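You operate a simulated robot arm through the tools that you are given. There is no shell and no other tool. Be economical: measure what you need, move in short steps, check, and stop when the job is done.

The job below is to be done with a simulated robot arm. You get a single attempt, and the scene is never put back.

## Task
Snap the pink grip on the purple motor and lay it in GOOD.
Fine: clamp it in the speed meter for the fit; leave the clamp free.
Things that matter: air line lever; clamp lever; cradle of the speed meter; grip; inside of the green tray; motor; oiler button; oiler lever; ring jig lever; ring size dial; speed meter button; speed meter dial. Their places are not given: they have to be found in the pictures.

It is judged by the outcome, as a careful person would: the job done as asked, and still so three seconds after it is handed in. It fails if anything else is knocked over, pushed out of place, dropped, spilled or broken.

## Robot
A 6-joint arm with a two-finger parallel gripper, fixed in place. Base frame: the origin is at the foot of the arm, x ahead of it, y to its left, z up; the work surface is at about z = 804. Readings come in mm, rad, newtons and seconds.
With the tool pointing down near the work surface it reaches from about 240 to 640 mm from the base axis. Its first joint turns from -1.152 to 1.152 rad. Payload 2.7 kg.
The tool frame sits at the grasp point between the pads (the TCP): z along the fingers, y along the line on which they close. The tips reach 23 mm beyond it. Largest opening 94 mm; finger width 38, thickness 10; the body of the gripper, 54 by 96 mm, starts 39 mm behind the TCP.
Orientation is that of the tool frame in the base frame, as [roll, pitch, yaw] about the fixed x, y, z axes, in that order (R = Rz(yaw) Ry(pitch) Rx(roll)). With the fingers straight down and closing along the base's y, the tool's x points along the base's -x, its y along +y and its z along -z.

## Interface
- The arm moves only by the tool apply_moves. Its argument "plan" is a list of rows, each a list of 7 numbers: the turn, a rotation vector about the tool's x, y, z in rad, then the shift along the tool's x, y, z in cm, then the finger opening in cm, from 0 to 9.4. In form: [[rx, ry, rz, dx, dy, dz, gripper], ...]. A call has 1 to 12 rows; each row shifts and turns the commanded pose from where the row before left it, along the tool's axes as they then stand. Each row takes 0.2 s and may step no farther than 50 mm and 0.15 rad from the row before; otherwise, or with a gripper value out of range, the whole call is refused. A pose out of reach is approached as far as the arm can. The call stops where the force on the tool passes 40 N (or 10 N more than at its start, if that is more) or the arm is blocked; 0.2 s more then pass. Each finger travels about 45 mm/s and halts on what it meets, pressing with about 42 N; the grip force reading is that of the motor and also rises with nothing between the fingers. The clock runs only during rows and for 0.2 s after the last one: add rows that do not move to give the fingers time. The reply holds the time, the measured pose of the TCP, the force on the tool along the base axes, the opening and the grip force, in the units named above and with some noise, with the torque about the TCP (base axes, N m) and any sound that the robot's microphone picked up.
- Cameras (640 x 400 px; columns grow to the right, rows downward): "scene" is fixed at [48.5, -423.2, 1409.3]; the picture's right is [0.96, -0.27, 0.00], its down [-0.13, -0.47, -0.87] and it looks along [0.23, 0.84, -0.49] (base axes); focal length 315 px, centre (320, 200). "wrist" rides on the gripper at [87, 16, -74] in the tool frame; the picture's right is [-0.18, 0.98, 0.00], its down [-0.58, -0.11, -0.81] and it looks along [-0.79, -0.15, 0.59] (tool axes); focal length 243 px, centre (320, 200).
- snapshot(camera): a new picture of that camera. The clock stands still meanwhile.
- point_at(camera, pixels): for up to 12 pixels [column, row] of the newest picture of that camera ("zoom" is the newest enlarged one), the place [x, y, z] in the base frame of the surface seen there, good to about 2 mm, but the place of the scene camera against the robot may be out by one fixed shift of up to 18 mm in any direction. The clock stands still meanwhile.
- enlarge(camera, box): a new picture of the part [left, top, right, bottom] of that camera's present view, enlarged. The clock stands still meanwhile.
- close_job(): hands the job in; it is judged then, once.

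Go step by step. Measure first, check grasps and placings, and put right what went wrong. The budget is 80 turns and 38 pictures, counting those below and the enlarged ones. Unless the task says otherwise, let go and move clear before handing in, and close with one line.

The tools are called after ">>>" as a command line: name --pt "numbers of a row" for each row, then --argument value for the rest, lists and objects as JSON in quotes. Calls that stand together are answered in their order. apply_moves: Moves the arm, as the interface text tells. Its arguments: {"type":"object","properties":{"plan":{"type":"array","items":{"type":"array","items":{"type":"number"}}}},"required":["plan"]} The other tools are called the same way: snapshot (camera) takes a picture; point_at (camera, pixels) gives the place of the surface under pixels of a picture; enlarge (camera, box) takes an enlarged picture of a part of a camera's view; close_job () hands the job in.

At the start:

```text
time: 0.0
ee_pos: [439.4, 195.2, 1146.8]
ee_rot: [3.141, 0.0, -3.141]
contact_force: [0.3, -0.3, 0.0]
moment: [0.01, -0.04, 0.04]
grip_width: 94.2
grip_force: 0.1
```

scene: 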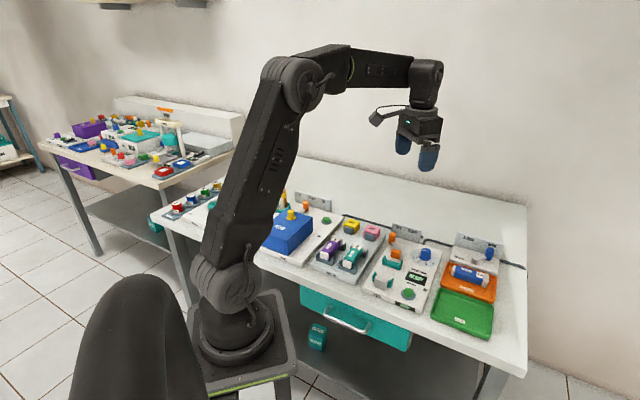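
wrist: 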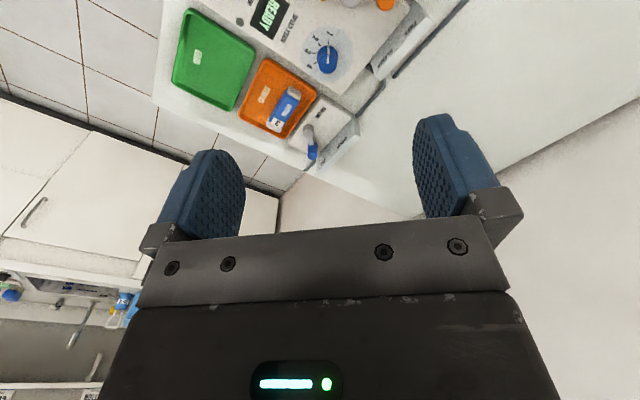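

The scene shows the bench with stations around (180-500, 180-330). I'll enlarge these parts to read them.

>>> enlarge --camera "scene" --box '[300, 205, 420, 280]'

>>> enlarge --camera "scene" --box '[360, 220, 520, 320]'

>>> enlarge --camera "scene" --box '[140, 160, 340, 285]'

```text
5.33 times, centred on (360, 242) of scene
```

zoom: 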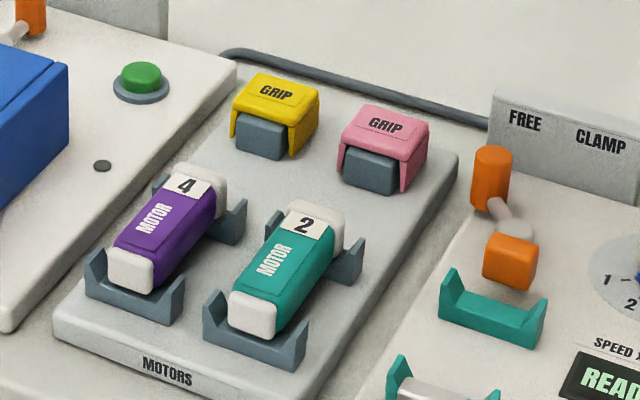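

```text
4.00 times, centred on (440, 270) of scene
```

zoom: 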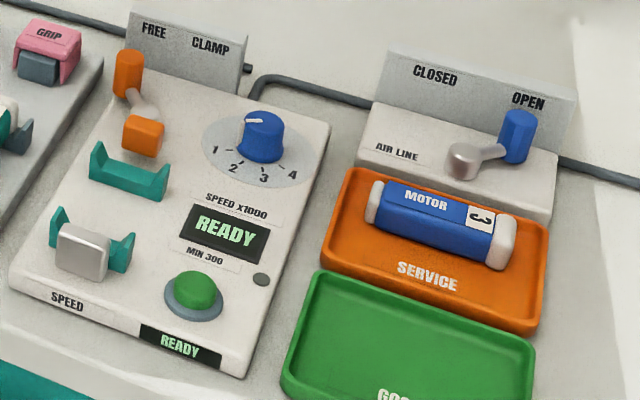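

```text
3.20 times, centred on (240, 222) of scene
```

zoom: 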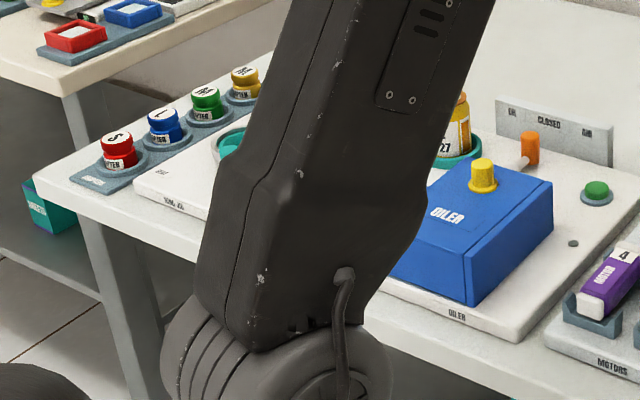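

The purple motor is near (332,251), the pink grip (372,233), the clamp lever (391,240) and the cradle (385,272). I'll measure these in the scene picture.

>>> point_at --camera "scene" --pixels '[[331, 247], [372, 229], [392, 239], [393, 252], [391, 264], [383, 278], [462, 312], [425, 253], [408, 294], [352, 258], [420, 280], [350, 225]]'

```text
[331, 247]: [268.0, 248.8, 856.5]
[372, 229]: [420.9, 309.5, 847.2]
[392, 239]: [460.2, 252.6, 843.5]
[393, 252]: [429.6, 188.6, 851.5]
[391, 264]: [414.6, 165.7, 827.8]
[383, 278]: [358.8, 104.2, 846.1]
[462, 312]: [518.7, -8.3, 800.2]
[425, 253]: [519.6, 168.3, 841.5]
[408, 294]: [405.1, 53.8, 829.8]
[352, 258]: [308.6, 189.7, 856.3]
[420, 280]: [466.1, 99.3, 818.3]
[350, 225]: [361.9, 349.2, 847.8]
```

The stations lie at x 270-520, y -10-310. I'll draw back so the wrist camera sees them all.

>>> apply_moves --pt "0 0 0 4 0 1.6 9.4" --pt "0 0 0 4 0 1.6 9.4" --pt "0 0 0 4 0 1.6 9.4" --pt "0 0 0 4 0 1.6 9.4" --pt "0 0 0 0 0 0 9.4"

>>> snapshot --camera "wrist"

```text
time: 1.2
ee_pos: [276.7, 196.3, 1083.0]
ee_rot: [3.141, 0.001, 3.14]
contact_force: [-0.3, -0.4, -0.1]
moment: [0.01, 0.0, -0.03]
grip_width: 94.1
grip_force: 0.1
```

```text
32 pictures are left
```

wrist: 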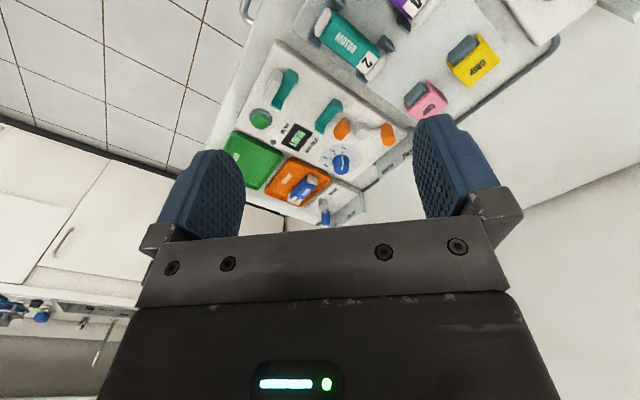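

The speed meter, teal motor, grips are visible in the top centre. I'll enlarge this for finer measuring.

>>> enlarge --camera "wrist" --box '[220, 0, 500, 175]'

```text
2.29 times, centred on (360, 88) of wrist
```

zoom: 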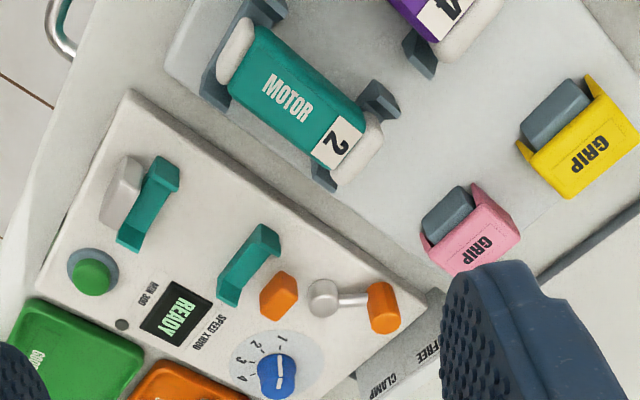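

I'll measure the key points in this enlarged view.

>>> point_at --camera "zoom" --pixels '[[165, 162], [127, 235], [120, 180], [265, 232], [226, 295], [278, 285], [323, 293], [382, 303], [478, 238], [448, 212], [290, 97], [40, 370]]'

>>> point_at --camera "zoom" --pixels '[[445, 8], [410, 8], [485, 25], [236, 50], [365, 150], [455, 250], [512, 232], [475, 190], [425, 240], [352, 120], [300, 165], [495, 258]]'

```text
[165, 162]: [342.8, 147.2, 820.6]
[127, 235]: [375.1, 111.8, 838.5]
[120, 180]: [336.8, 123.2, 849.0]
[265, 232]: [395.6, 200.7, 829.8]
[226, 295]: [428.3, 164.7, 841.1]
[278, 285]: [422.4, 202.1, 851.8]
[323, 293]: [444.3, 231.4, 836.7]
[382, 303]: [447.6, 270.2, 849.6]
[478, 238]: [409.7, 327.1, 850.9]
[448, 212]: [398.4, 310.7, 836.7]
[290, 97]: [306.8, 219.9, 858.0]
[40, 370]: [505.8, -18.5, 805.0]
```

```text
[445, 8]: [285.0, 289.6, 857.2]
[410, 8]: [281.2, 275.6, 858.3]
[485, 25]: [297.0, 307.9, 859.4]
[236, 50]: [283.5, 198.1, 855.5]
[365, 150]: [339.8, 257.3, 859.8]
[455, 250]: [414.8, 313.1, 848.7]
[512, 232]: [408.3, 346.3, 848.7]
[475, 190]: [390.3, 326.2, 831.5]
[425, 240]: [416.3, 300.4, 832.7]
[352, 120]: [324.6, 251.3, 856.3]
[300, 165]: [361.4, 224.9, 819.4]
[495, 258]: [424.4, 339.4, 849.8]
```

All stations are turned about 45° in the base frame: the motor axis runs along (0.71, 0.71). I'll turn the tool 45° and shift back to see the purple motor and the pink grip.

>>> apply_moves --pt "0 0 -0.131 4.0 0 0 9.4" --pt "0 0 -0.131 0 3 0 9.4" --pt "0 0 -0.131 0 1.5 0 9.4" --pt "0 0 -0.131 0 0 0 9.4" --pt "0 0 -0.131 0 0 0 9.4" --pt "0 0 -0.131 0 0 0 9.4" --pt "0 0 0 0 0 0 9.4"

>>> snapshot --camera "wrist"

```text
time: 2.8
ee_pos: [231.2, 239.3, 1083.3]
ee_rot: [-3.14, -0.001, -2.353]
contact_force: [-0.1, -0.6, 1.5]
moment: [-0.01, 0.0, -0.03]
grip_width: 94.1
grip_force: 0.1
```

```text
30 pictures are left
```

wrist: 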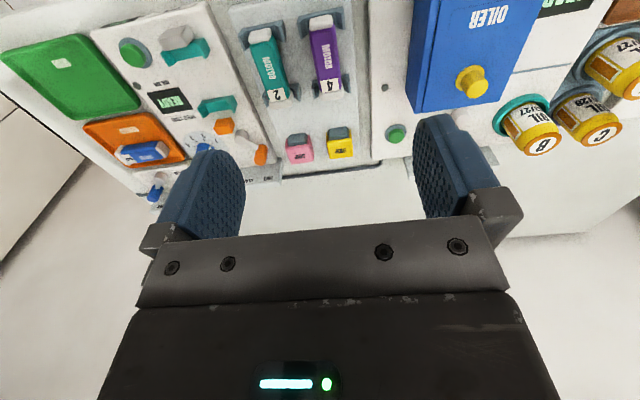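

Purple motor is at (325,55), pink grip (299,148), yellow grip (341,143). I'll enlarge this area.

>>> enlarge --camera "wrist" --box '[225, 0, 385, 100]'

>>> point_at --camera "zoom" --pixels '[[345, 125], [430, 115], [368, 365], [447, 345], [365, 88], [410, 365], [345, 85], [415, 75], [395, 240], [160, 240], [330, 100], [490, 360]]'

>>> enlarge --camera "wrist" --box '[250, 100, 378, 180]'

```text
4.00 times, centred on (305, 50) of wrist
```

zoom: 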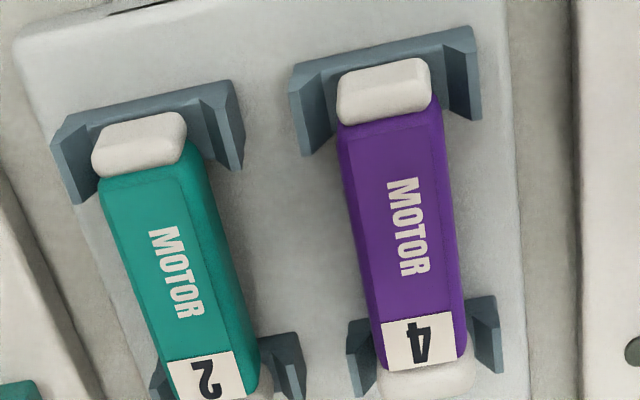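

```text
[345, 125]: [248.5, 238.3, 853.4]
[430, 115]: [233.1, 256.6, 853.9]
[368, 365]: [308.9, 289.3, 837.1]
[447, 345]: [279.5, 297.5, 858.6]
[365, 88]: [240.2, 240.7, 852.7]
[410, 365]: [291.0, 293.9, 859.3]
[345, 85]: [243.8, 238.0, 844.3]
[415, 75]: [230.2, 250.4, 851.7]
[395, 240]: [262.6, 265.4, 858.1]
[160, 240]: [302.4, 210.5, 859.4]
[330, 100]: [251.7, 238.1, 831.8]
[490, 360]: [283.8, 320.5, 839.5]
```

```text
5.00 times, centred on (314, 140) of wrist
```

zoom: 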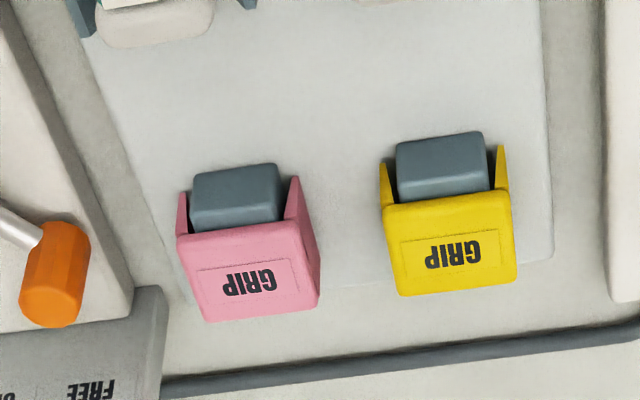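

Motor top lies at z≈858, axis near line x−y≈−6.5. I'll measure holder posts and grip corners more closely.

>>> point_at --camera "wrist" --pixels '[[300.5, 36], [314.5, 82.5], [344, 28], [346, 76], [320, 22], [329, 95]]'

>>> point_at --camera "zoom" --pixels '[[182, 240], [298, 230], [312, 290], [210, 315], [183, 205], [295, 190], [235, 180], [200, 180], [270, 172], [248, 275], [375, 200], [50, 270]]'

```text
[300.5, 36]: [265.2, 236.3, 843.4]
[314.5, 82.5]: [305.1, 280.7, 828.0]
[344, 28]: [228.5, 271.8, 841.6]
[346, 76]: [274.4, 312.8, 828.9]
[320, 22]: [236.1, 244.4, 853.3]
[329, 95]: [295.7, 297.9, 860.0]
```

```text
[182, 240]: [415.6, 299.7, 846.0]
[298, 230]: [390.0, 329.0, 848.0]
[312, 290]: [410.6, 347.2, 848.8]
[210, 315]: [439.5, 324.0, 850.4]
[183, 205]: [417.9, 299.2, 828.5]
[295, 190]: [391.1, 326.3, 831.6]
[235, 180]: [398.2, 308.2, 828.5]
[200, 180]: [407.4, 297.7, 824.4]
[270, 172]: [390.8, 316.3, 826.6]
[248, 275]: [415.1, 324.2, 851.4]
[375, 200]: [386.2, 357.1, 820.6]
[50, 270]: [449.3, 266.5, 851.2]
```

The motor should be grasped at about (268,275), grip at (414,325), meter axis at v≈162. I'll go look at the meter from closer.

>>> apply_moves --pt "0 0 0 0.8 -4.2 1 9.4" --pt "0 0 0 0.8 -4.2 1 9.4" --pt "0 0 0 0.8 -4.2 1 9.4" --pt "0 0 0 0.8 -4.2 1 7" --pt "0 0 0 0 0 0 7"

>>> enlarge --camera "wrist" --box '[200, 0, 440, 150]'

```text
time: 4.0
ee_pos: [326.5, 98.8, 1039.3]
ee_rot: [3.141, 0.0, -2.356]
contact_force: [-1.0, 0.6, -0.3]
moment: [0.0, 0.01, -0.01]
grip_width: 70.1
grip_force: 0.0
```

```text
2.67 times, centred on (320, 75) of wrist
```

zoom: 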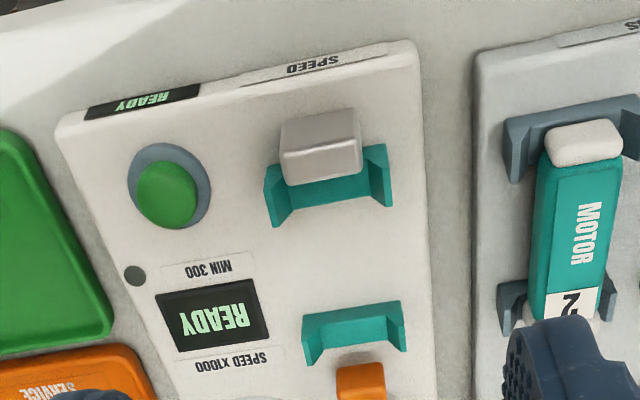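

>>> point_at --camera "zoom" --pixels '[[285, 153], [360, 145], [320, 120], [322, 165], [268, 218], [392, 200], [303, 330], [402, 320], [352, 325], [358, 378], [340, 372], [380, 370]]'

>>> point_at --camera "zoom" --pixels '[[276, 226], [283, 210], [388, 207], [368, 190], [310, 365], [406, 350], [315, 345], [400, 310], [285, 180], [360, 172], [548, 155], [625, 155]]'

```text
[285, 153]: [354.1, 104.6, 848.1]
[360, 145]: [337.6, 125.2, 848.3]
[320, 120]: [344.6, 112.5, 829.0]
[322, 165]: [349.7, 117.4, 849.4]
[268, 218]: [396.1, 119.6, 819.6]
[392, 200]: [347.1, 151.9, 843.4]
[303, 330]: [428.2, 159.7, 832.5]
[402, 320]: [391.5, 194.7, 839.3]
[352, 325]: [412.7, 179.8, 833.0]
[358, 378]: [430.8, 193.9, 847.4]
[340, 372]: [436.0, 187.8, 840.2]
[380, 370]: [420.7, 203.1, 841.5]
```

```text
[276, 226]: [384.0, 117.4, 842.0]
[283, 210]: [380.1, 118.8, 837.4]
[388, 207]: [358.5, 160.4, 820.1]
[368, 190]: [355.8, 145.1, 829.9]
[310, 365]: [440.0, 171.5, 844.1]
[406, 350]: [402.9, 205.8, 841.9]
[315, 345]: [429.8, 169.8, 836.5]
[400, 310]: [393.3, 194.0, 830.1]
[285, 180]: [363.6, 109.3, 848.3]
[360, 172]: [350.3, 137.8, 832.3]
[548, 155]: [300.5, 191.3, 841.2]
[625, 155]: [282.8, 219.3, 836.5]
```

The meter's cups have the same spacing (u 354–415) as the stand's, axis at v≈164, so a straight sideways carry of ~169 mm works. Moving above the purple motor.

>>> apply_moves --pt "0 0 0 -2.1 4.15 0 5.8" --pt "0 0 0 -2.1 4.15 0 5.8" --pt "0 0 0 -2.1 4.15 0 5.8" --pt "0 0 0 -2.1 4.15 0 5.8" --pt "0 0 0 0 0 4 5.8" --pt "0 0 0 0 0 4 5.8" --pt "0 0 0 0 0 4 5.8" --pt "0 0 0 0 0 0 5.8"

>>> snapshot --camera "wrist"

```text
time: 5.8
ee_pos: [271.6, 276.2, 918.6]
ee_rot: [-3.141, 0.001, -2.357]
contact_force: [-0.1, -0.7, -0.7]
moment: [0.03, 0.02, -0.01]
grip_width: 58.1
grip_force: 0.1
```

```text
26 pictures are left
```

wrist: 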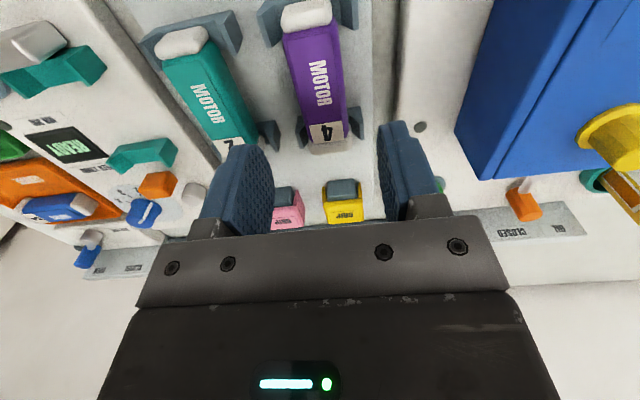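

I'll refine the motor's axis and ends from this closer picture.

>>> point_at --camera "wrist" --pixels '[[286, 42], [331, 35], [309, 125], [347, 118], [306, 12], [328, 150], [306, 142], [262, 38], [355, 22], [365, 130], [300, 130], [316, 85]]'

```text
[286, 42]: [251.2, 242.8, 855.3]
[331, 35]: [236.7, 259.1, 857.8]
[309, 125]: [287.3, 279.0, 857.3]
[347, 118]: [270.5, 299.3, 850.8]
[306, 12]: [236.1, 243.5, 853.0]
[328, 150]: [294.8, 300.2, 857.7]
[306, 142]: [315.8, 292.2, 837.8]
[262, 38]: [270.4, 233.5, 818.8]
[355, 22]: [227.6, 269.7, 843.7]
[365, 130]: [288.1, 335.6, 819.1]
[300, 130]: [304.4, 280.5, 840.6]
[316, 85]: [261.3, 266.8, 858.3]
```

Axis confirmed at v≈−5. Descending to z≈850 and closing.

>>> apply_moves --pt "0 0 0 0.29 0.17 2 5.8" --pt "0 0 0 0 0 2.4 5.8" --pt "0 0 0 0 0 2.4 5.8" --pt "0 0 0 0 0 0 5.8" --pt "0 0 0 0 0 0 2.5" --pt "0 0 0 0 0 0 2.5" --pt "0 0 0 0 0 0 2.5"

```text
time: 7.4
ee_pos: [267.1, 274.8, 851.2]
ee_rot: [-3.141, -0.001, -2.354]
contact_force: [0.4, 0.5, 0.1]
moment: [0.0, -0.01, 0.01]
grip_width: 29.1
grip_force: 42.2
```

Gripped at 29 mm. Lifting 50 mm.

>>> apply_moves --pt "0 0 0 0 0 -1.5 2.5" --pt "0 0 0 0 0 -2 2.5" --pt "0 0 0 0 0 -2.5 2.5" --pt "0 0 0 0 -4.2 0 2.5" --pt "0 0 0 0 -4.2 0 2.5" --pt "0 0 0 0 -4.2 0 2.5" --pt "0 0 0 0 -4.2 0 2.5" --pt "0 0 0 0 0 0 2.5"

>>> snapshot --camera "wrist"

```text
time: 9.2
ee_pos: [384.5, 156.1, 915.2]
ee_rot: [-3.141, 0.002, -2.354]
contact_force: [0.3, -0.2, -0.4]
moment: [0.01, 0.02, 0.02]
grip_width: 29.6
grip_force: 42.0
```

```text
25 pictures are left
```

wrist: 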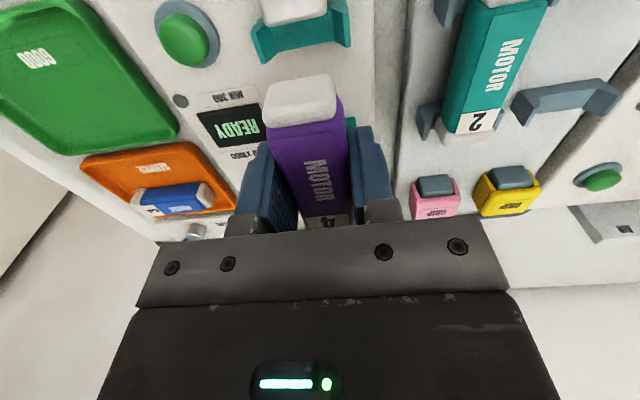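

The motor hangs level above the meter. I'll re-measure the near cup's posts from here before lowering.

>>> point_at --camera "wrist" --pixels '[[262, 60], [256, 38], [346, 42], [344, 10], [300, 42], [295, 5], [325, 15], [268, 22], [335, 92], [270, 105], [303, 85], [333, 110]]'

```text
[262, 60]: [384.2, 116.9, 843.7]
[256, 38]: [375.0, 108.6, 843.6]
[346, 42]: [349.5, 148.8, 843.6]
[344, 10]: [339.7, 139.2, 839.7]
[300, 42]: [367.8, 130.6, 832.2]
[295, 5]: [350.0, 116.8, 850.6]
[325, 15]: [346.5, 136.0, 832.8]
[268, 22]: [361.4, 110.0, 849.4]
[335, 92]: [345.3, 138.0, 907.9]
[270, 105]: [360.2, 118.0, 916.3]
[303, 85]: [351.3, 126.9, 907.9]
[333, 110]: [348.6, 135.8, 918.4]
```

Cup centre is at v≈164.3. Shifting 2.5 mm and lowering, watching the force.

>>> apply_moves --pt "0 0 0 -0.12 -0.25 0 2.5" --pt "0 0 0 0 0 2 2.5" --pt "0 0 0 0 0 2 2.5" --pt "0 0 0 0 0 1.2 2.5" --pt "0 0 0 0 0 0.6 2.5" --pt "0 0 0 0 0 0 2.5"

```text
time: 10.6
ee_pos: [388.3, 154.2, 857.4]
ee_rot: [-3.141, 0.0, -2.354]
contact_force: [0.2, 0.5, -0.9]
moment: [0.01, 0.0, 0.06]
grip_width: 29.5
grip_force: 41.5
```

>>> apply_moves --pt "0 0 0 0 0.1 0.2 2.5" --pt "0 0 0 0 0 0.2 2.5" --pt "0 0 0 0 0 0.2 2.5" --pt "0 0 0 0 0 0 2.5"

>>> enlarge --camera "wrist" --box '[200, 0, 440, 150]'

```text
time: 11.6
ee_pos: [387.5, 154.3, 850.4]
ee_rot: [-3.14, -0.001, -2.353]
contact_force: [-0.3, 0.3, -0.7]
moment: [0.0, 0.0, 0.0]
grip_width: 29.6
grip_force: 41.8
```

```text
2.67 times, centred on (320, 75) of wrist
```

zoom: 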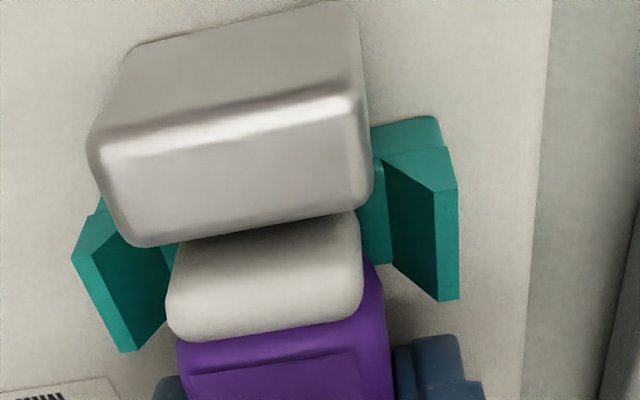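

Motor sits between the posts, no contact force yet at z 850.4. Easing down 1 mm at a time.

>>> apply_moves --pt "0 0 0 0 0 0.1 2.5" --pt "0 0 0 0 0 0 2.5"

```text
time: 12.2
ee_pos: [387.2, 154.6, 850.1]
ee_rot: [3.141, 0.002, -2.354]
contact_force: [-2.2, 1.6, 10.7]
moment: [-0.24, 0.37, -0.14]
grip_width: 29.2
grip_force: 42.5
```

Contact (10.7 N up): the motor is seated. Letting go gently and rising.

>>> apply_moves --pt "0 0 0 0 0 0 3.4" --pt "0 0 0 0 0 0 4.6" --pt "0 0 0 0 0 0 5.4" --pt "0 0 0 0 0 -3 5.4" --pt "0 0 0 0 0 -4 5.4" --pt "0 0 0 3 0 -4 5.4" --pt "0 0 0 3 0 0 5.4" --pt "0 0 0 0 0 0 5.4"

>>> snapshot --camera "wrist"

```text
time: 14.0
ee_pos: [347.4, 108.0, 957.0]
ee_rot: [3.141, -0.001, -2.355]
contact_force: [1.0, -0.7, -0.1]
moment: [-0.02, 0.0, 0.0]
grip_width: 53.7
grip_force: 0.0
```

```text
23 pictures are left
```

wrist: 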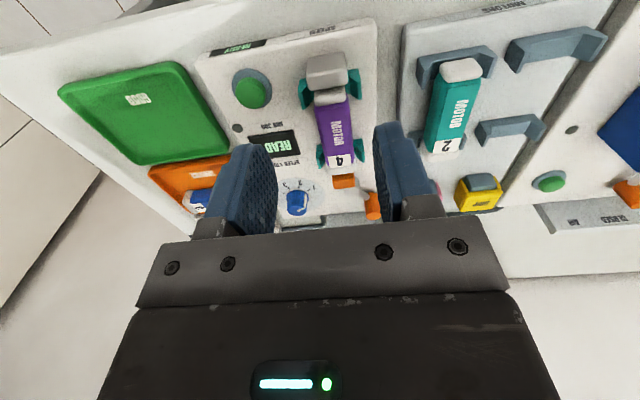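

Motor sits in the meter. Next the lever near (372,205), hidden by the finger; I'll shift to see it.

>>> apply_moves --pt "0 0 0 -3 2 -1 9.4" --pt "0 0 0 -3 2 -1 9.4" --pt "0 0 0 0 0 0 9.4" --pt "0 0 0 0 0 0 9.4" --pt "0 0 0 0 0 0 9.4"

>>> enlarge --camera "wrist" --box '[220, 60, 460, 210]'

```text
time: 15.2
ee_pos: [362.2, 181.0, 976.4]
ee_rot: [3.141, 0.0, -2.355]
contact_force: [0.2, -1.0, 0.5]
moment: [0.0, 0.02, 0.0]
grip_width: 93.9
grip_force: 0.1
```

```text
2.67 times, centred on (340, 135) of wrist
```

zoom: 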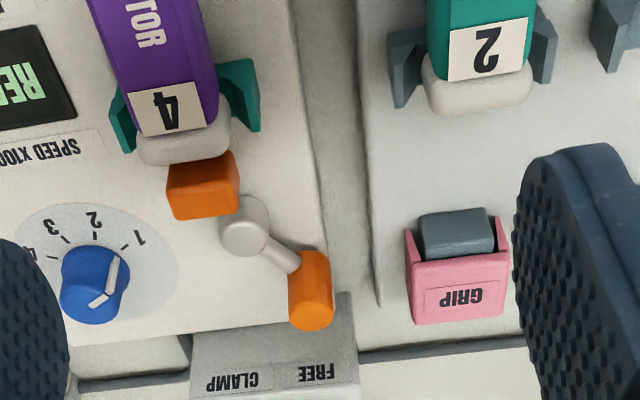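

>>> point_at --camera "zoom" --pixels '[[312, 318], [308, 280], [295, 320], [328, 315], [310, 258], [243, 235], [270, 220], [205, 198], [280, 330], [270, 378], [97, 275], [225, 140]]'

>>> point_at --camera "zoom" --pixels '[[290, 255], [318, 290], [195, 165], [232, 210], [458, 285], [412, 262], [502, 255], [510, 315], [412, 322], [455, 225], [405, 245], [440, 340]]'

```text
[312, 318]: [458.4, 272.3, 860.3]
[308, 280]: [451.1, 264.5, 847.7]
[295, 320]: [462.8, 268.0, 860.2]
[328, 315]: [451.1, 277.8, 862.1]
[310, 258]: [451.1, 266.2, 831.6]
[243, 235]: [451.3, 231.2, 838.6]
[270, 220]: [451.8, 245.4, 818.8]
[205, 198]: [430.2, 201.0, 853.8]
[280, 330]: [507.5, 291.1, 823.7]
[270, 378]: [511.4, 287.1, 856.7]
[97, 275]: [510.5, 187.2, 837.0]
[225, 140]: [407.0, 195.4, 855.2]
```

```text
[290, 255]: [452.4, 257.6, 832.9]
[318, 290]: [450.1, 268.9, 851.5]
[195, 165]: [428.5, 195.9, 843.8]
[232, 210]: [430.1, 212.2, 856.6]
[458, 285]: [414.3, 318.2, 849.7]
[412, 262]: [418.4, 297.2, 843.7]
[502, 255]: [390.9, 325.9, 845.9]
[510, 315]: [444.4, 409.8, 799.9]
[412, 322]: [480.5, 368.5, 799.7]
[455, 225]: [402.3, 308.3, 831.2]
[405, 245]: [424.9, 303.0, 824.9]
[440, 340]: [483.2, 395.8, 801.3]
```

Knob centre is at about (457.5,272), top z 861, 18 mm wide; label board is clear behind. I'll straddle the knob with fingers 34 mm apart and push toward CLAMP.

>>> apply_moves --pt "0 0 0 -4.43 -0.34 0 3.6" --pt "0 0 0 -4.43 0 0 3.6" --pt "0 0 0 -4.43 0 0 3.6" --pt "0 0 0 0 0 3 3.6" --pt "0 0 0 0 0 3 3.6" --pt "0 0 0 0 0 0 3.6"

>>> snapshot --camera "wrist"

```text
time: 16.6
ee_pos: [456.4, 274.8, 921.3]
ee_rot: [-3.141, 0.001, -2.355]
contact_force: [0.7, -0.7, 0.0]
moment: [0.01, -0.01, 0.04]
grip_width: 36.0
grip_force: 0.1
```

```text
21 pictures are left
```

wrist: 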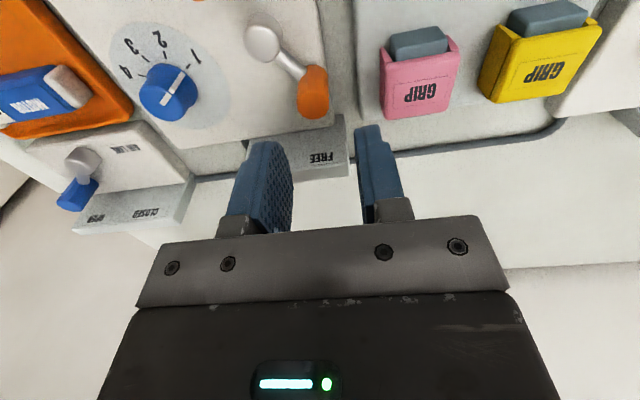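

>>> point_at --camera "wrist" --pixels '[[300, 112], [314, 112], [326, 108], [313, 80], [263, 42], [318, 150]]'

```text
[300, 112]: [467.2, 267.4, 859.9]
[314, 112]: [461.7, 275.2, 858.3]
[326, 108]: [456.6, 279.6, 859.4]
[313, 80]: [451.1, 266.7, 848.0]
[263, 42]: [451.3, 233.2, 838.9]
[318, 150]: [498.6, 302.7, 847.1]
```

Knob centre v≈132. Shift 3 mm, go down to z≈867, straddling.

>>> apply_moves --pt "0 0 0 0 -0.35 0 3.6" --pt "0 0 0 0 0 2.7 3.6" --pt "0 0 0 0 0 2.7 3.6" --pt "0 0 0 0 0 0 3.6"

>>> snapshot --camera "wrist"

```text
time: 17.6
ee_pos: [459.6, 272.9, 866.5]
ee_rot: [3.141, 0.0, -2.354]
contact_force: [0.2, -1.0, -0.4]
moment: [0.0, 0.0, 0.01]
grip_width: 35.7
grip_force: 0.0
```

```text
20 pictures are left
```

wrist: 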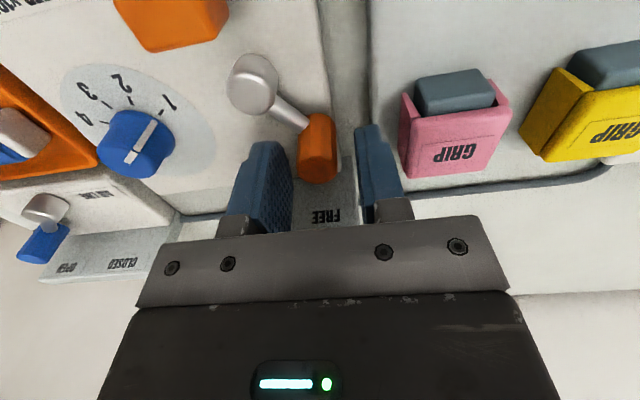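

The knob is between the fingers. Pushing toward CLAMP in 1 cm steps.

>>> apply_moves --pt "0 0 0 0 -1 0 3.6" --pt "0 0 0 0 -1 0 3.6" --pt "0 0 0 0 -1 0 3.6" --pt "0 0 0 0 -1 0 3.6" --pt "0 0 0 0 -0.7 0 3.6" --pt "0 0 0 0 0 0 3.6"

>>> snapshot --camera "wrist"

```text
time: 19.0
ee_pos: [490.4, 238.3, 866.8]
ee_rot: [3.141, 0.0, -2.357]
contact_force: [0.0, -0.1, -0.2]
moment: [0.0, -0.01, 0.03]
grip_width: 35.8
grip_force: 0.2
```

```text
19 pictures are left
```

wrist: 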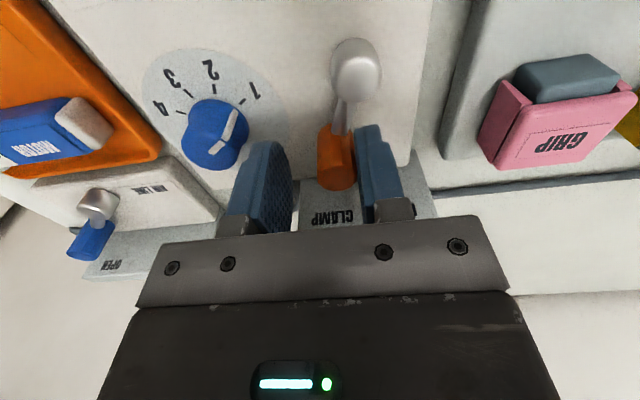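

Lever follows, past the mid. To stay clear of the dial I'll narrow the fingers, rise 4 mm and continue.

>>> apply_moves --pt "0 0 0 -0.6 0 -0.4 2.6" --pt "0 0 0 0 0 0 2.6" --pt "0 0 0 0 -0.5 0 2.6" --pt "0 0 0 0 -0.5 0 2.6" --pt "0 0 0 0 -0.4 0 2.6" --pt "0 0 0 0 0 0 2.6"

>>> snapshot --camera "wrist"

```text
time: 20.4
ee_pos: [503.4, 236.1, 869.6]
ee_rot: [3.137, -0.001, -2.352]
contact_force: [-32.3, 16.6, 11.9]
moment: [0.35, 0.74, 0.12]
grip_width: 41.5
grip_force: 17.5
```

```text
18 pictures are left
```

wrist: 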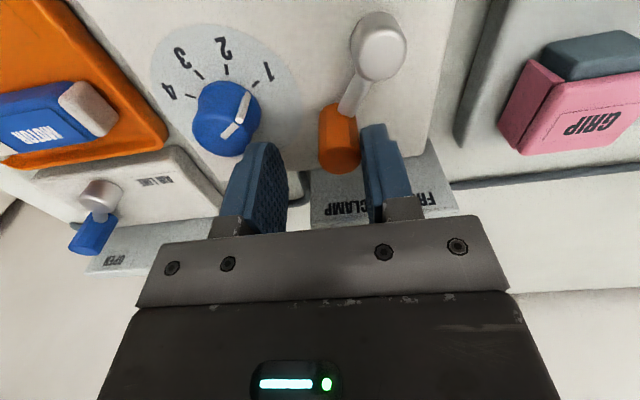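

Force 36 N: lever at a stop or stiff against the motor. I'll ease off, rise and inspect.

>>> apply_moves --pt "0 0 0 0 0.6 0 3.8" --pt "0 0 0 0 0 -3 3.8" --pt "0 0 0 0 0 -4 3.8" --pt "0 0 0 4 0 -2 3.8" --pt "0 0 0 5 0 -1 6" --pt "0 0 0 4 0 0 9.4" --pt "0 0 0 0 0 0 9.4" --pt "0 0 0 0 0 0 9.4"

>>> enlarge --camera "wrist" --box '[200, 20, 488, 200]'

```text
refused: row 5 steps farther than a row can; nothing moved
```

```text
2.22 times, centred on (344, 110) of wrist
```

zoom: 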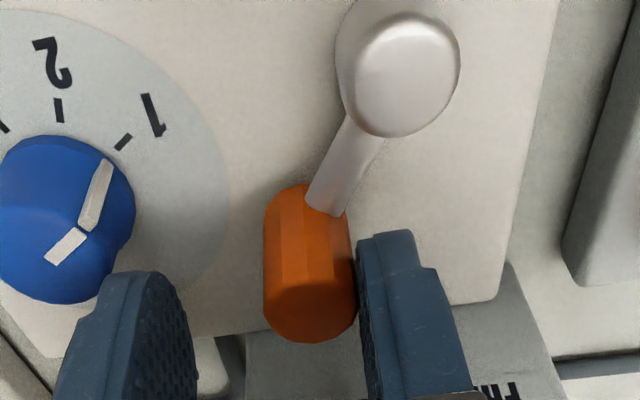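

>>> apply_moves --pt "0 0 0 0 0.6 0 3.8" --pt "0 0 0 0 0 -3 3.8" --pt "0 0 0 0 0 -4 3.8" --pt "0 0 0 4 0 -2 3.8" --pt "0 0 0 4.6 0 -1 6" --pt "0 0 0 4 0 0 9.4" --pt "0 0 0 0 0 0 9.4" --pt "0 0 0 0 0 0 9.4"

>>> enlarge --camera "wrist" --box '[200, 20, 488, 200]'

```text
time: 22.2
ee_pos: [413.8, 148.6, 968.8]
ee_rot: [3.141, 0.002, -2.355]
contact_force: [-0.1, 0.6, 0.0]
moment: [0.0, -0.01, -0.03]
grip_width: 94.4
grip_force: 0.2
```

```text
2.22 times, centred on (344, 110) of wrist
```

zoom: 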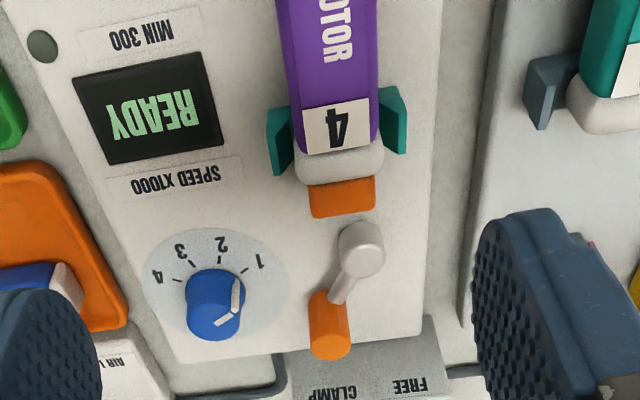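

Jaw now touches the motor cap. I'll measure the lever's angle to see if it's fully at CLAMP.

>>> point_at --camera "zoom" --pixels '[[330, 340], [350, 335], [312, 340], [362, 255], [330, 305], [340, 190], [343, 200], [342, 130], [320, 312], [420, 360], [300, 165], [380, 155]]'

```text
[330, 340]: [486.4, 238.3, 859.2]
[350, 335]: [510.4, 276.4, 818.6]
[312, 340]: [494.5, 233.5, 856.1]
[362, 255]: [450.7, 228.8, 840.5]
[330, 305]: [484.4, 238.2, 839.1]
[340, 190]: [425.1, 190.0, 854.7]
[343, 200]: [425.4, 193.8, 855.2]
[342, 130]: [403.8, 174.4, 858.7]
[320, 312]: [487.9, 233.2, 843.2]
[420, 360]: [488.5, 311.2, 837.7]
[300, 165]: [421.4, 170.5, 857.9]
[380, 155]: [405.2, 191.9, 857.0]
```

Lever is at ~+29° against −36° before; it may lack a bit. I'll push once more with closed (stiff) fingers.

>>> apply_moves --pt "0 0 0 -4.1 1.25 0 0" --pt "0 0 0 -4.1 1.25 0 0" --pt "0 0 0 -4.13 1.25 0 0" --pt "0 0 0 0 0 0 0" --pt "0 0 0 0 0 0 0" --pt "0 0 0 0 0 3 0" --pt "0 0 0 0 0 3.5 0" --pt "0 0 0 0 0 3.5 0" --pt "0 0 0 0 0 0 0"

>>> apply_moves --pt "0 0 0 0 -0.6 0 0" --pt "0 0 0 0 -0.3 0 0" --pt "0 0 0 0 -0.3 0 0" --pt "0 0 0 0 -0.3 0 0" --pt "0 0 0 0 -0.3 0 0" --pt "0 0 0 0 -0.3 0 0" --pt "0 0 0 0 -0.3 0 0"

```text
time: 24.2
ee_pos: [472.5, 262.0, 871.6]
ee_rot: [-3.14, 0.001, -2.354]
contact_force: [-0.7, -0.3, -0.3]
moment: [0.0, 0.02, 0.04]
grip_width: 0.0
grip_force: 41.9
```

```text
time: 25.3
ee_pos: [481.0, 254.9, 869.9]
ee_rot: [3.134, -0.003, -2.351]
contact_force: [-7.9, 3.6, 3.7]
moment: [0.05, 0.07, -0.04]
grip_width: 0.2
grip_force: 41.8
stopped in row 5: the force on the tool passed its limit at 44 N (the readings are from after the stop); the commanded pose is now the measured one
```

Lever hit a firm stop (44 N) at CLAMP. Now rising and moving to view the grips.

>>> apply_moves --pt "0 0 0 0 0.5 0 0" --pt "0 0 0 0 0 -4 0" --pt "0 0 0 0 0 -4 2" --pt "0 0 0 2.3 4.2 0 5" --pt "0 0 0 2.3 4.2 0 5" --pt "0 0 0 2.3 0.3 0 5" --pt "0 0 0 0 0 0 5"

>>> snapshot --camera "wrist"

>>> enlarge --camera "wrist" --box '[220, 50, 380, 150]'

```text
time: 26.9
ee_pos: [366.5, 267.5, 948.8]
ee_rot: [3.135, -0.003, -2.353]
contact_force: [-0.5, -1.4, -0.3]
moment: [0.0, 0.01, 0.02]
grip_width: 49.9
grip_force: 0.0
```

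```text
15 pictures are left
```

wrist: 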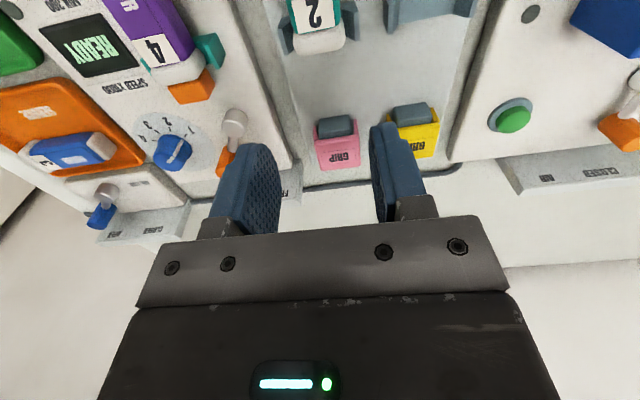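

```text
4.00 times, centred on (300, 100) of wrist
```

zoom: 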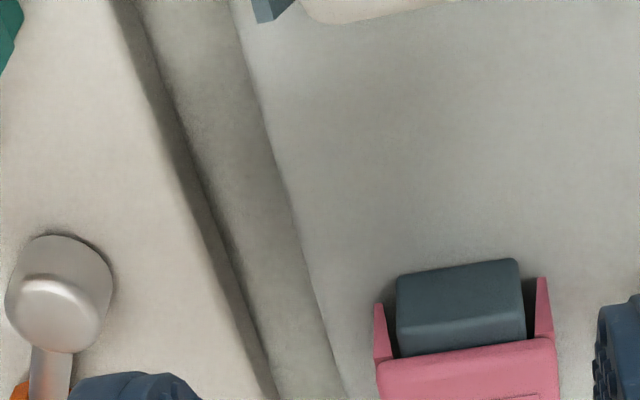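

>>> point_at --camera "wrist" --pixels '[[316, 143], [357, 138], [360, 160], [323, 166], [338, 153], [390, 130], [392, 108], [437, 120], [315, 135], [358, 125]]'

>>> point_at --camera "zoom" --pixels '[[378, 375], [553, 350], [376, 320], [545, 290], [400, 300], [522, 280], [460, 305]]'

```text
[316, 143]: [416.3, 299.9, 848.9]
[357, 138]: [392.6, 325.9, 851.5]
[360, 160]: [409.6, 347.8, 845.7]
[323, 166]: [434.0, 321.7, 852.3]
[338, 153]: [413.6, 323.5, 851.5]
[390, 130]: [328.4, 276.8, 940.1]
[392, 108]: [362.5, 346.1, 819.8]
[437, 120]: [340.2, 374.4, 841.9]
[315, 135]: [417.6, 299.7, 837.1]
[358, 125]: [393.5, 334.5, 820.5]
```

```text
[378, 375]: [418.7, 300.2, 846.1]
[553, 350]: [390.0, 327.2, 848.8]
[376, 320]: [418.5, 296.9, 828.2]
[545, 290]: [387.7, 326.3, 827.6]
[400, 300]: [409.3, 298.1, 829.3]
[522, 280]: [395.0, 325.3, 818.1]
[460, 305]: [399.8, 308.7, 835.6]
```

Grip centre: u≈521.5, v≈64.1, 39 mm wide. Going over it and down.

>>> apply_moves --pt "0.0066 -0.003 -0.003 -3.66 0.3 0 5" --pt "0 0 0 -3.66 0.3 0 5" --pt "0 0 0 0 0 2.5 5" --pt "0 0 0 0 0 2.5 5" --pt "0 0 0 0 0 0 5"

>>> snapshot --camera "wrist"

```text
time: 28.1
ee_pos: [414.8, 324.2, 901.0]
ee_rot: [3.141, 0.003, -2.351]
contact_force: [-0.6, -0.1, 0.8]
moment: [-0.01, 0.0, 0.01]
grip_width: 49.8
grip_force: 0.1
```

```text
13 pictures are left
```

wrist: 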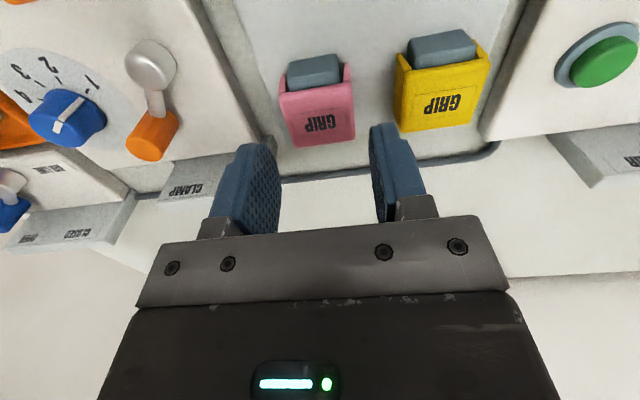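

>>> apply_moves --pt "0 0 0.004 0.08 0 2 5" --pt "0 0 0 0 0 1.3 5" --pt "0 0 0 0 0 1 5" --pt "0 0 0 0 0 0 3" --pt "0 0 0 0 0 0 3" --pt "0 0 0 0 0 0 3"

```text
time: 29.5
ee_pos: [415.3, 324.4, 859.7]
ee_rot: [3.141, 0.001, -2.352]
contact_force: [-1.0, -0.4, 0.2]
moment: [0.02, 0.06, 0.01]
grip_width: 41.1
grip_force: 42.4
```

Grip held (41 mm). Lifting and carrying to behind the motor for a look.

>>> apply_moves --pt "0 0 0 0 0 -1 3" --pt "0 0 0 0 0 -3.5 3" --pt "0 0 0 0 0 -4 3" --pt "0 0 0 3.5 -2.5 0 3" --pt "0 0 0 3.5 -2.5 0 3" --pt "0 0 0 3.5 -2.5 0 3" --pt "0 0 0 3.35 -2.5 0 3" --pt "0 0 0 0 0 0 3"

>>> snapshot --camera "wrist"

```text
time: 31.3
ee_pos: [386.5, 154.6, 942.7]
ee_rot: [-3.141, 0.002, -2.353]
contact_force: [0.4, 0.1, 0.1]
moment: [-0.03, 0.0, 0.04]
grip_width: 40.9
grip_force: 42.5
```

```text
12 pictures are left
```

wrist: 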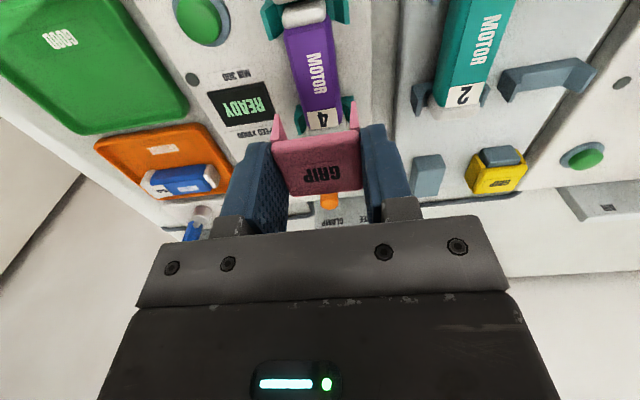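

Grip is level in the fingers. Measuring the motor's top edges and the grip's edge.

>>> point_at --camera "wrist" --pixels '[[286, 45], [328, 38], [293, 70], [334, 63], [306, 108], [340, 104], [304, 12], [278, 150], [357, 145], [274, 125], [356, 112], [320, 165]]'

```text
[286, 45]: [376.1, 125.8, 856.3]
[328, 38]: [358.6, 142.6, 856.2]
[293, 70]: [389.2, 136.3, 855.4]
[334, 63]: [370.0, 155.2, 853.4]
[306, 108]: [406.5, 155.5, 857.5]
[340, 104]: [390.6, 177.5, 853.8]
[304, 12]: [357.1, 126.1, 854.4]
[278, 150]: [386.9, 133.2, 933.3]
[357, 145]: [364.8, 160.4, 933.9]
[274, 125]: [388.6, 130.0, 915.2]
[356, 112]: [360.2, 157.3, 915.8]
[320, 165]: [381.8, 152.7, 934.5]
```

Motor axis v≈164.8, grip ≈163.7; shifting 1 mm and lowering onto the motor.

>>> apply_moves --pt "0 0 0 0 -0.1 2 3" --pt "0 0 0 0 0 2 3" --pt "0 0 0 0 0 0 3"

>>> apply_moves --pt "0 0 0 0 0 0.4 3" --pt "0 0 0 0 0 0.3 3" --pt "0 0 0 0 0 0.3 3" --pt "0 0 0 0 0 0.3 3" --pt "0 0 0 0 0 0.3 3" --pt "0 0 0 0 0 0.3 3" --pt "0 0 0 0 0 0.3 3" --pt "0 0 0 0 0 0 3"

```text
time: 32.1
ee_pos: [387.2, 155.9, 903.7]
ee_rot: [3.14, 0.0, -2.353]
contact_force: [0.2, -0.1, -0.7]
moment: [-0.03, -0.02, -0.02]
grip_width: 40.6
grip_force: 42.1
```

```text
time: 33.9
ee_pos: [389.1, 156.5, 880.6]
ee_rot: [3.14, 0.0, -2.354]
contact_force: [0.1, 0.7, -0.1]
moment: [-0.01, -0.01, 0.01]
grip_width: 40.8
grip_force: 41.7
```

No contact yet at 880.6; continue slowly.

>>> apply_moves --pt "0 0 0 0 0 0.2 3" --pt "0 0 0 0 0 0.2 3" --pt "0 0 0 0 0 0.2 3" --pt "0 0 0 0 0 0.2 3" --pt "0 0 0 0 0 0.2 3" --pt "0 0 0 0 0 0.2 3" --pt "0 0 0 0 0 0 3"

```text
time: 35.1
ee_pos: [387.0, 154.1, 874.2]
ee_rot: [3.141, 0.0, -2.354]
contact_force: [-4.0, -1.1, 7.8]
moment: [0.03, 0.13, -0.02]
grip_width: 40.6
grip_force: 42.2
stopped in row 6: the force on the tool passed its limit at 46 N (the readings are from after the stop); the commanded pose is now the measured one
```

Pressed with 46 N. I'll look at whether it is snapped.

>>> enlarge --camera "wrist" --box '[200, 60, 440, 210]'

>>> enlarge --camera "scene" --box '[340, 215, 460, 290]'

```text
2.67 times, centred on (320, 135) of wrist
```

zoom: 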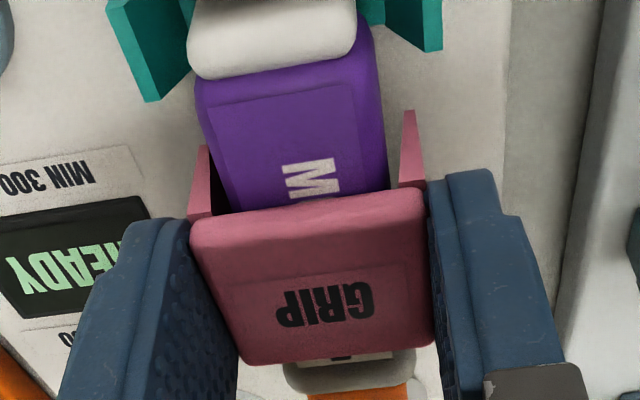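

```text
5.33 times, centred on (400, 252) of scene
```

zoom: 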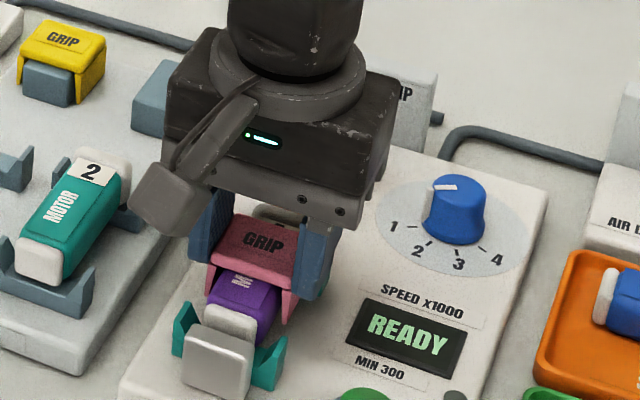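

The grip straddles the motor. I'll press again to see whether it goes further or clicks.

>>> apply_moves --pt "0 0 0 0 0 0.15 3" --pt "0 0 0 0 0 0.15 3" --pt "0 0 0 0 0 0.15 3" --pt "0 0 0 0 0 0.15 3" --pt "0 0 0 0 0 0.15 3" --pt "0 0 0 0 0 0 3"

```text
time: 35.6
ee_pos: [388.3, 155.4, 875.2]
ee_rot: [-3.141, -0.001, -2.353]
contact_force: [-7.8, -0.4, 9.7]
moment: [0.07, 0.15, -0.07]
grip_width: 40.5
grip_force: 41.7
stopped in row 2: the force on the tool passed its limit at 44 N (the readings are from after the stop); the commanded pose is now the measured one
```

Firm stop at the same height, plate on the motor. Quick tug test: lift 4 mm and read the force.

>>> apply_moves --pt "0 0 0 0 0 -0.2 3" --pt "0 0 0 0 0 -0.2 3"

```text
time: 36.2
ee_pos: [390.0, 155.3, 878.4]
ee_rot: [-3.14, 0.002, -2.351]
contact_force: [-0.2, -0.3, 0.7]
moment: [-0.01, -0.02, -0.02]
grip_width: 40.5
grip_force: 42.3
```

No resistance, so it is not snapped. I'll set it back down, let go, and look at the fit.

>>> apply_moves --pt "0 0 0 0 0 0.25 3" --pt "0 0 0 0 0 0 4.4" --pt "0 0 0 0 0 0 5.2" --pt "0 0 0 0 0 -2.5 5.2" --pt "0 0 0 3 0 -3 5.2" --pt "0 0 0 4 0 0 5.2" --pt "0 0 0 0 0 0 5.2"

>>> enlarge --camera "wrist" --box '[220, 30, 412, 150]'

```text
time: 37.8
ee_pos: [339.6, 104.5, 933.5]
ee_rot: [3.141, 0.0, -2.354]
contact_force: [-0.6, 0.3, -0.4]
moment: [0.04, -0.01, -0.03]
grip_width: 51.7
grip_force: 0.0
```

```text
3.33 times, centred on (316, 90) of wrist
```

zoom: 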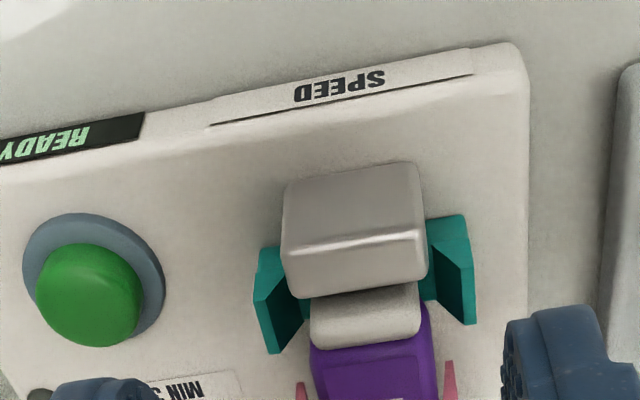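

>>> enlarge --camera "wrist" --box '[250, 120, 410, 220]'

>>> point_at --camera "zoom" --pixels '[[215, 150], [395, 130], [220, 250], [410, 230], [310, 190], [250, 100], [380, 85], [310, 100], [205, 90], [410, 70]]'

```text
4.00 times, centred on (330, 170) of wrist
```

zoom: 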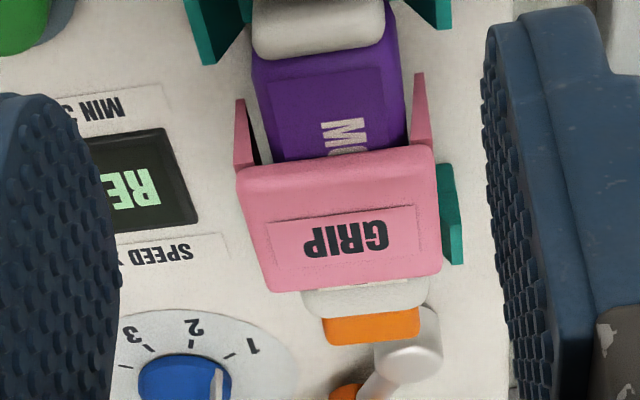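

```text
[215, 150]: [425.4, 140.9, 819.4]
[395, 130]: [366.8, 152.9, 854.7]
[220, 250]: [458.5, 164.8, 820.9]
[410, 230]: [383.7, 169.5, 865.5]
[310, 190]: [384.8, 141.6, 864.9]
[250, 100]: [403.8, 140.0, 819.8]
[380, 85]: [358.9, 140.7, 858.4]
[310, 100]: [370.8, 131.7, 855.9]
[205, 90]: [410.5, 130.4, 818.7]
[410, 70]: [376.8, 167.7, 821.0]
```

Grip top is at z 865 over motor top 857, well aligned. Measuring its corners exactly.

>>> point_at --camera "zoom" --pixels '[[244, 178], [428, 157], [275, 282], [436, 266], [240, 110], [422, 85], [335, 172], [336, 155], [258, 70], [395, 50], [355, 278], [365, 295]]'

```text
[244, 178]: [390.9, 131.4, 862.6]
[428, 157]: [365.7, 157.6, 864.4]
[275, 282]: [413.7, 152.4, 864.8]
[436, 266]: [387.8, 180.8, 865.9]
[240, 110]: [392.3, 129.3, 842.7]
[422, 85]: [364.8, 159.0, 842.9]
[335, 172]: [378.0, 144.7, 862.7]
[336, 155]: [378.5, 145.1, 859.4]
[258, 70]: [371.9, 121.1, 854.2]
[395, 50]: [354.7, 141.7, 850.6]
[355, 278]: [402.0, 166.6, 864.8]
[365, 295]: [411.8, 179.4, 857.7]
```

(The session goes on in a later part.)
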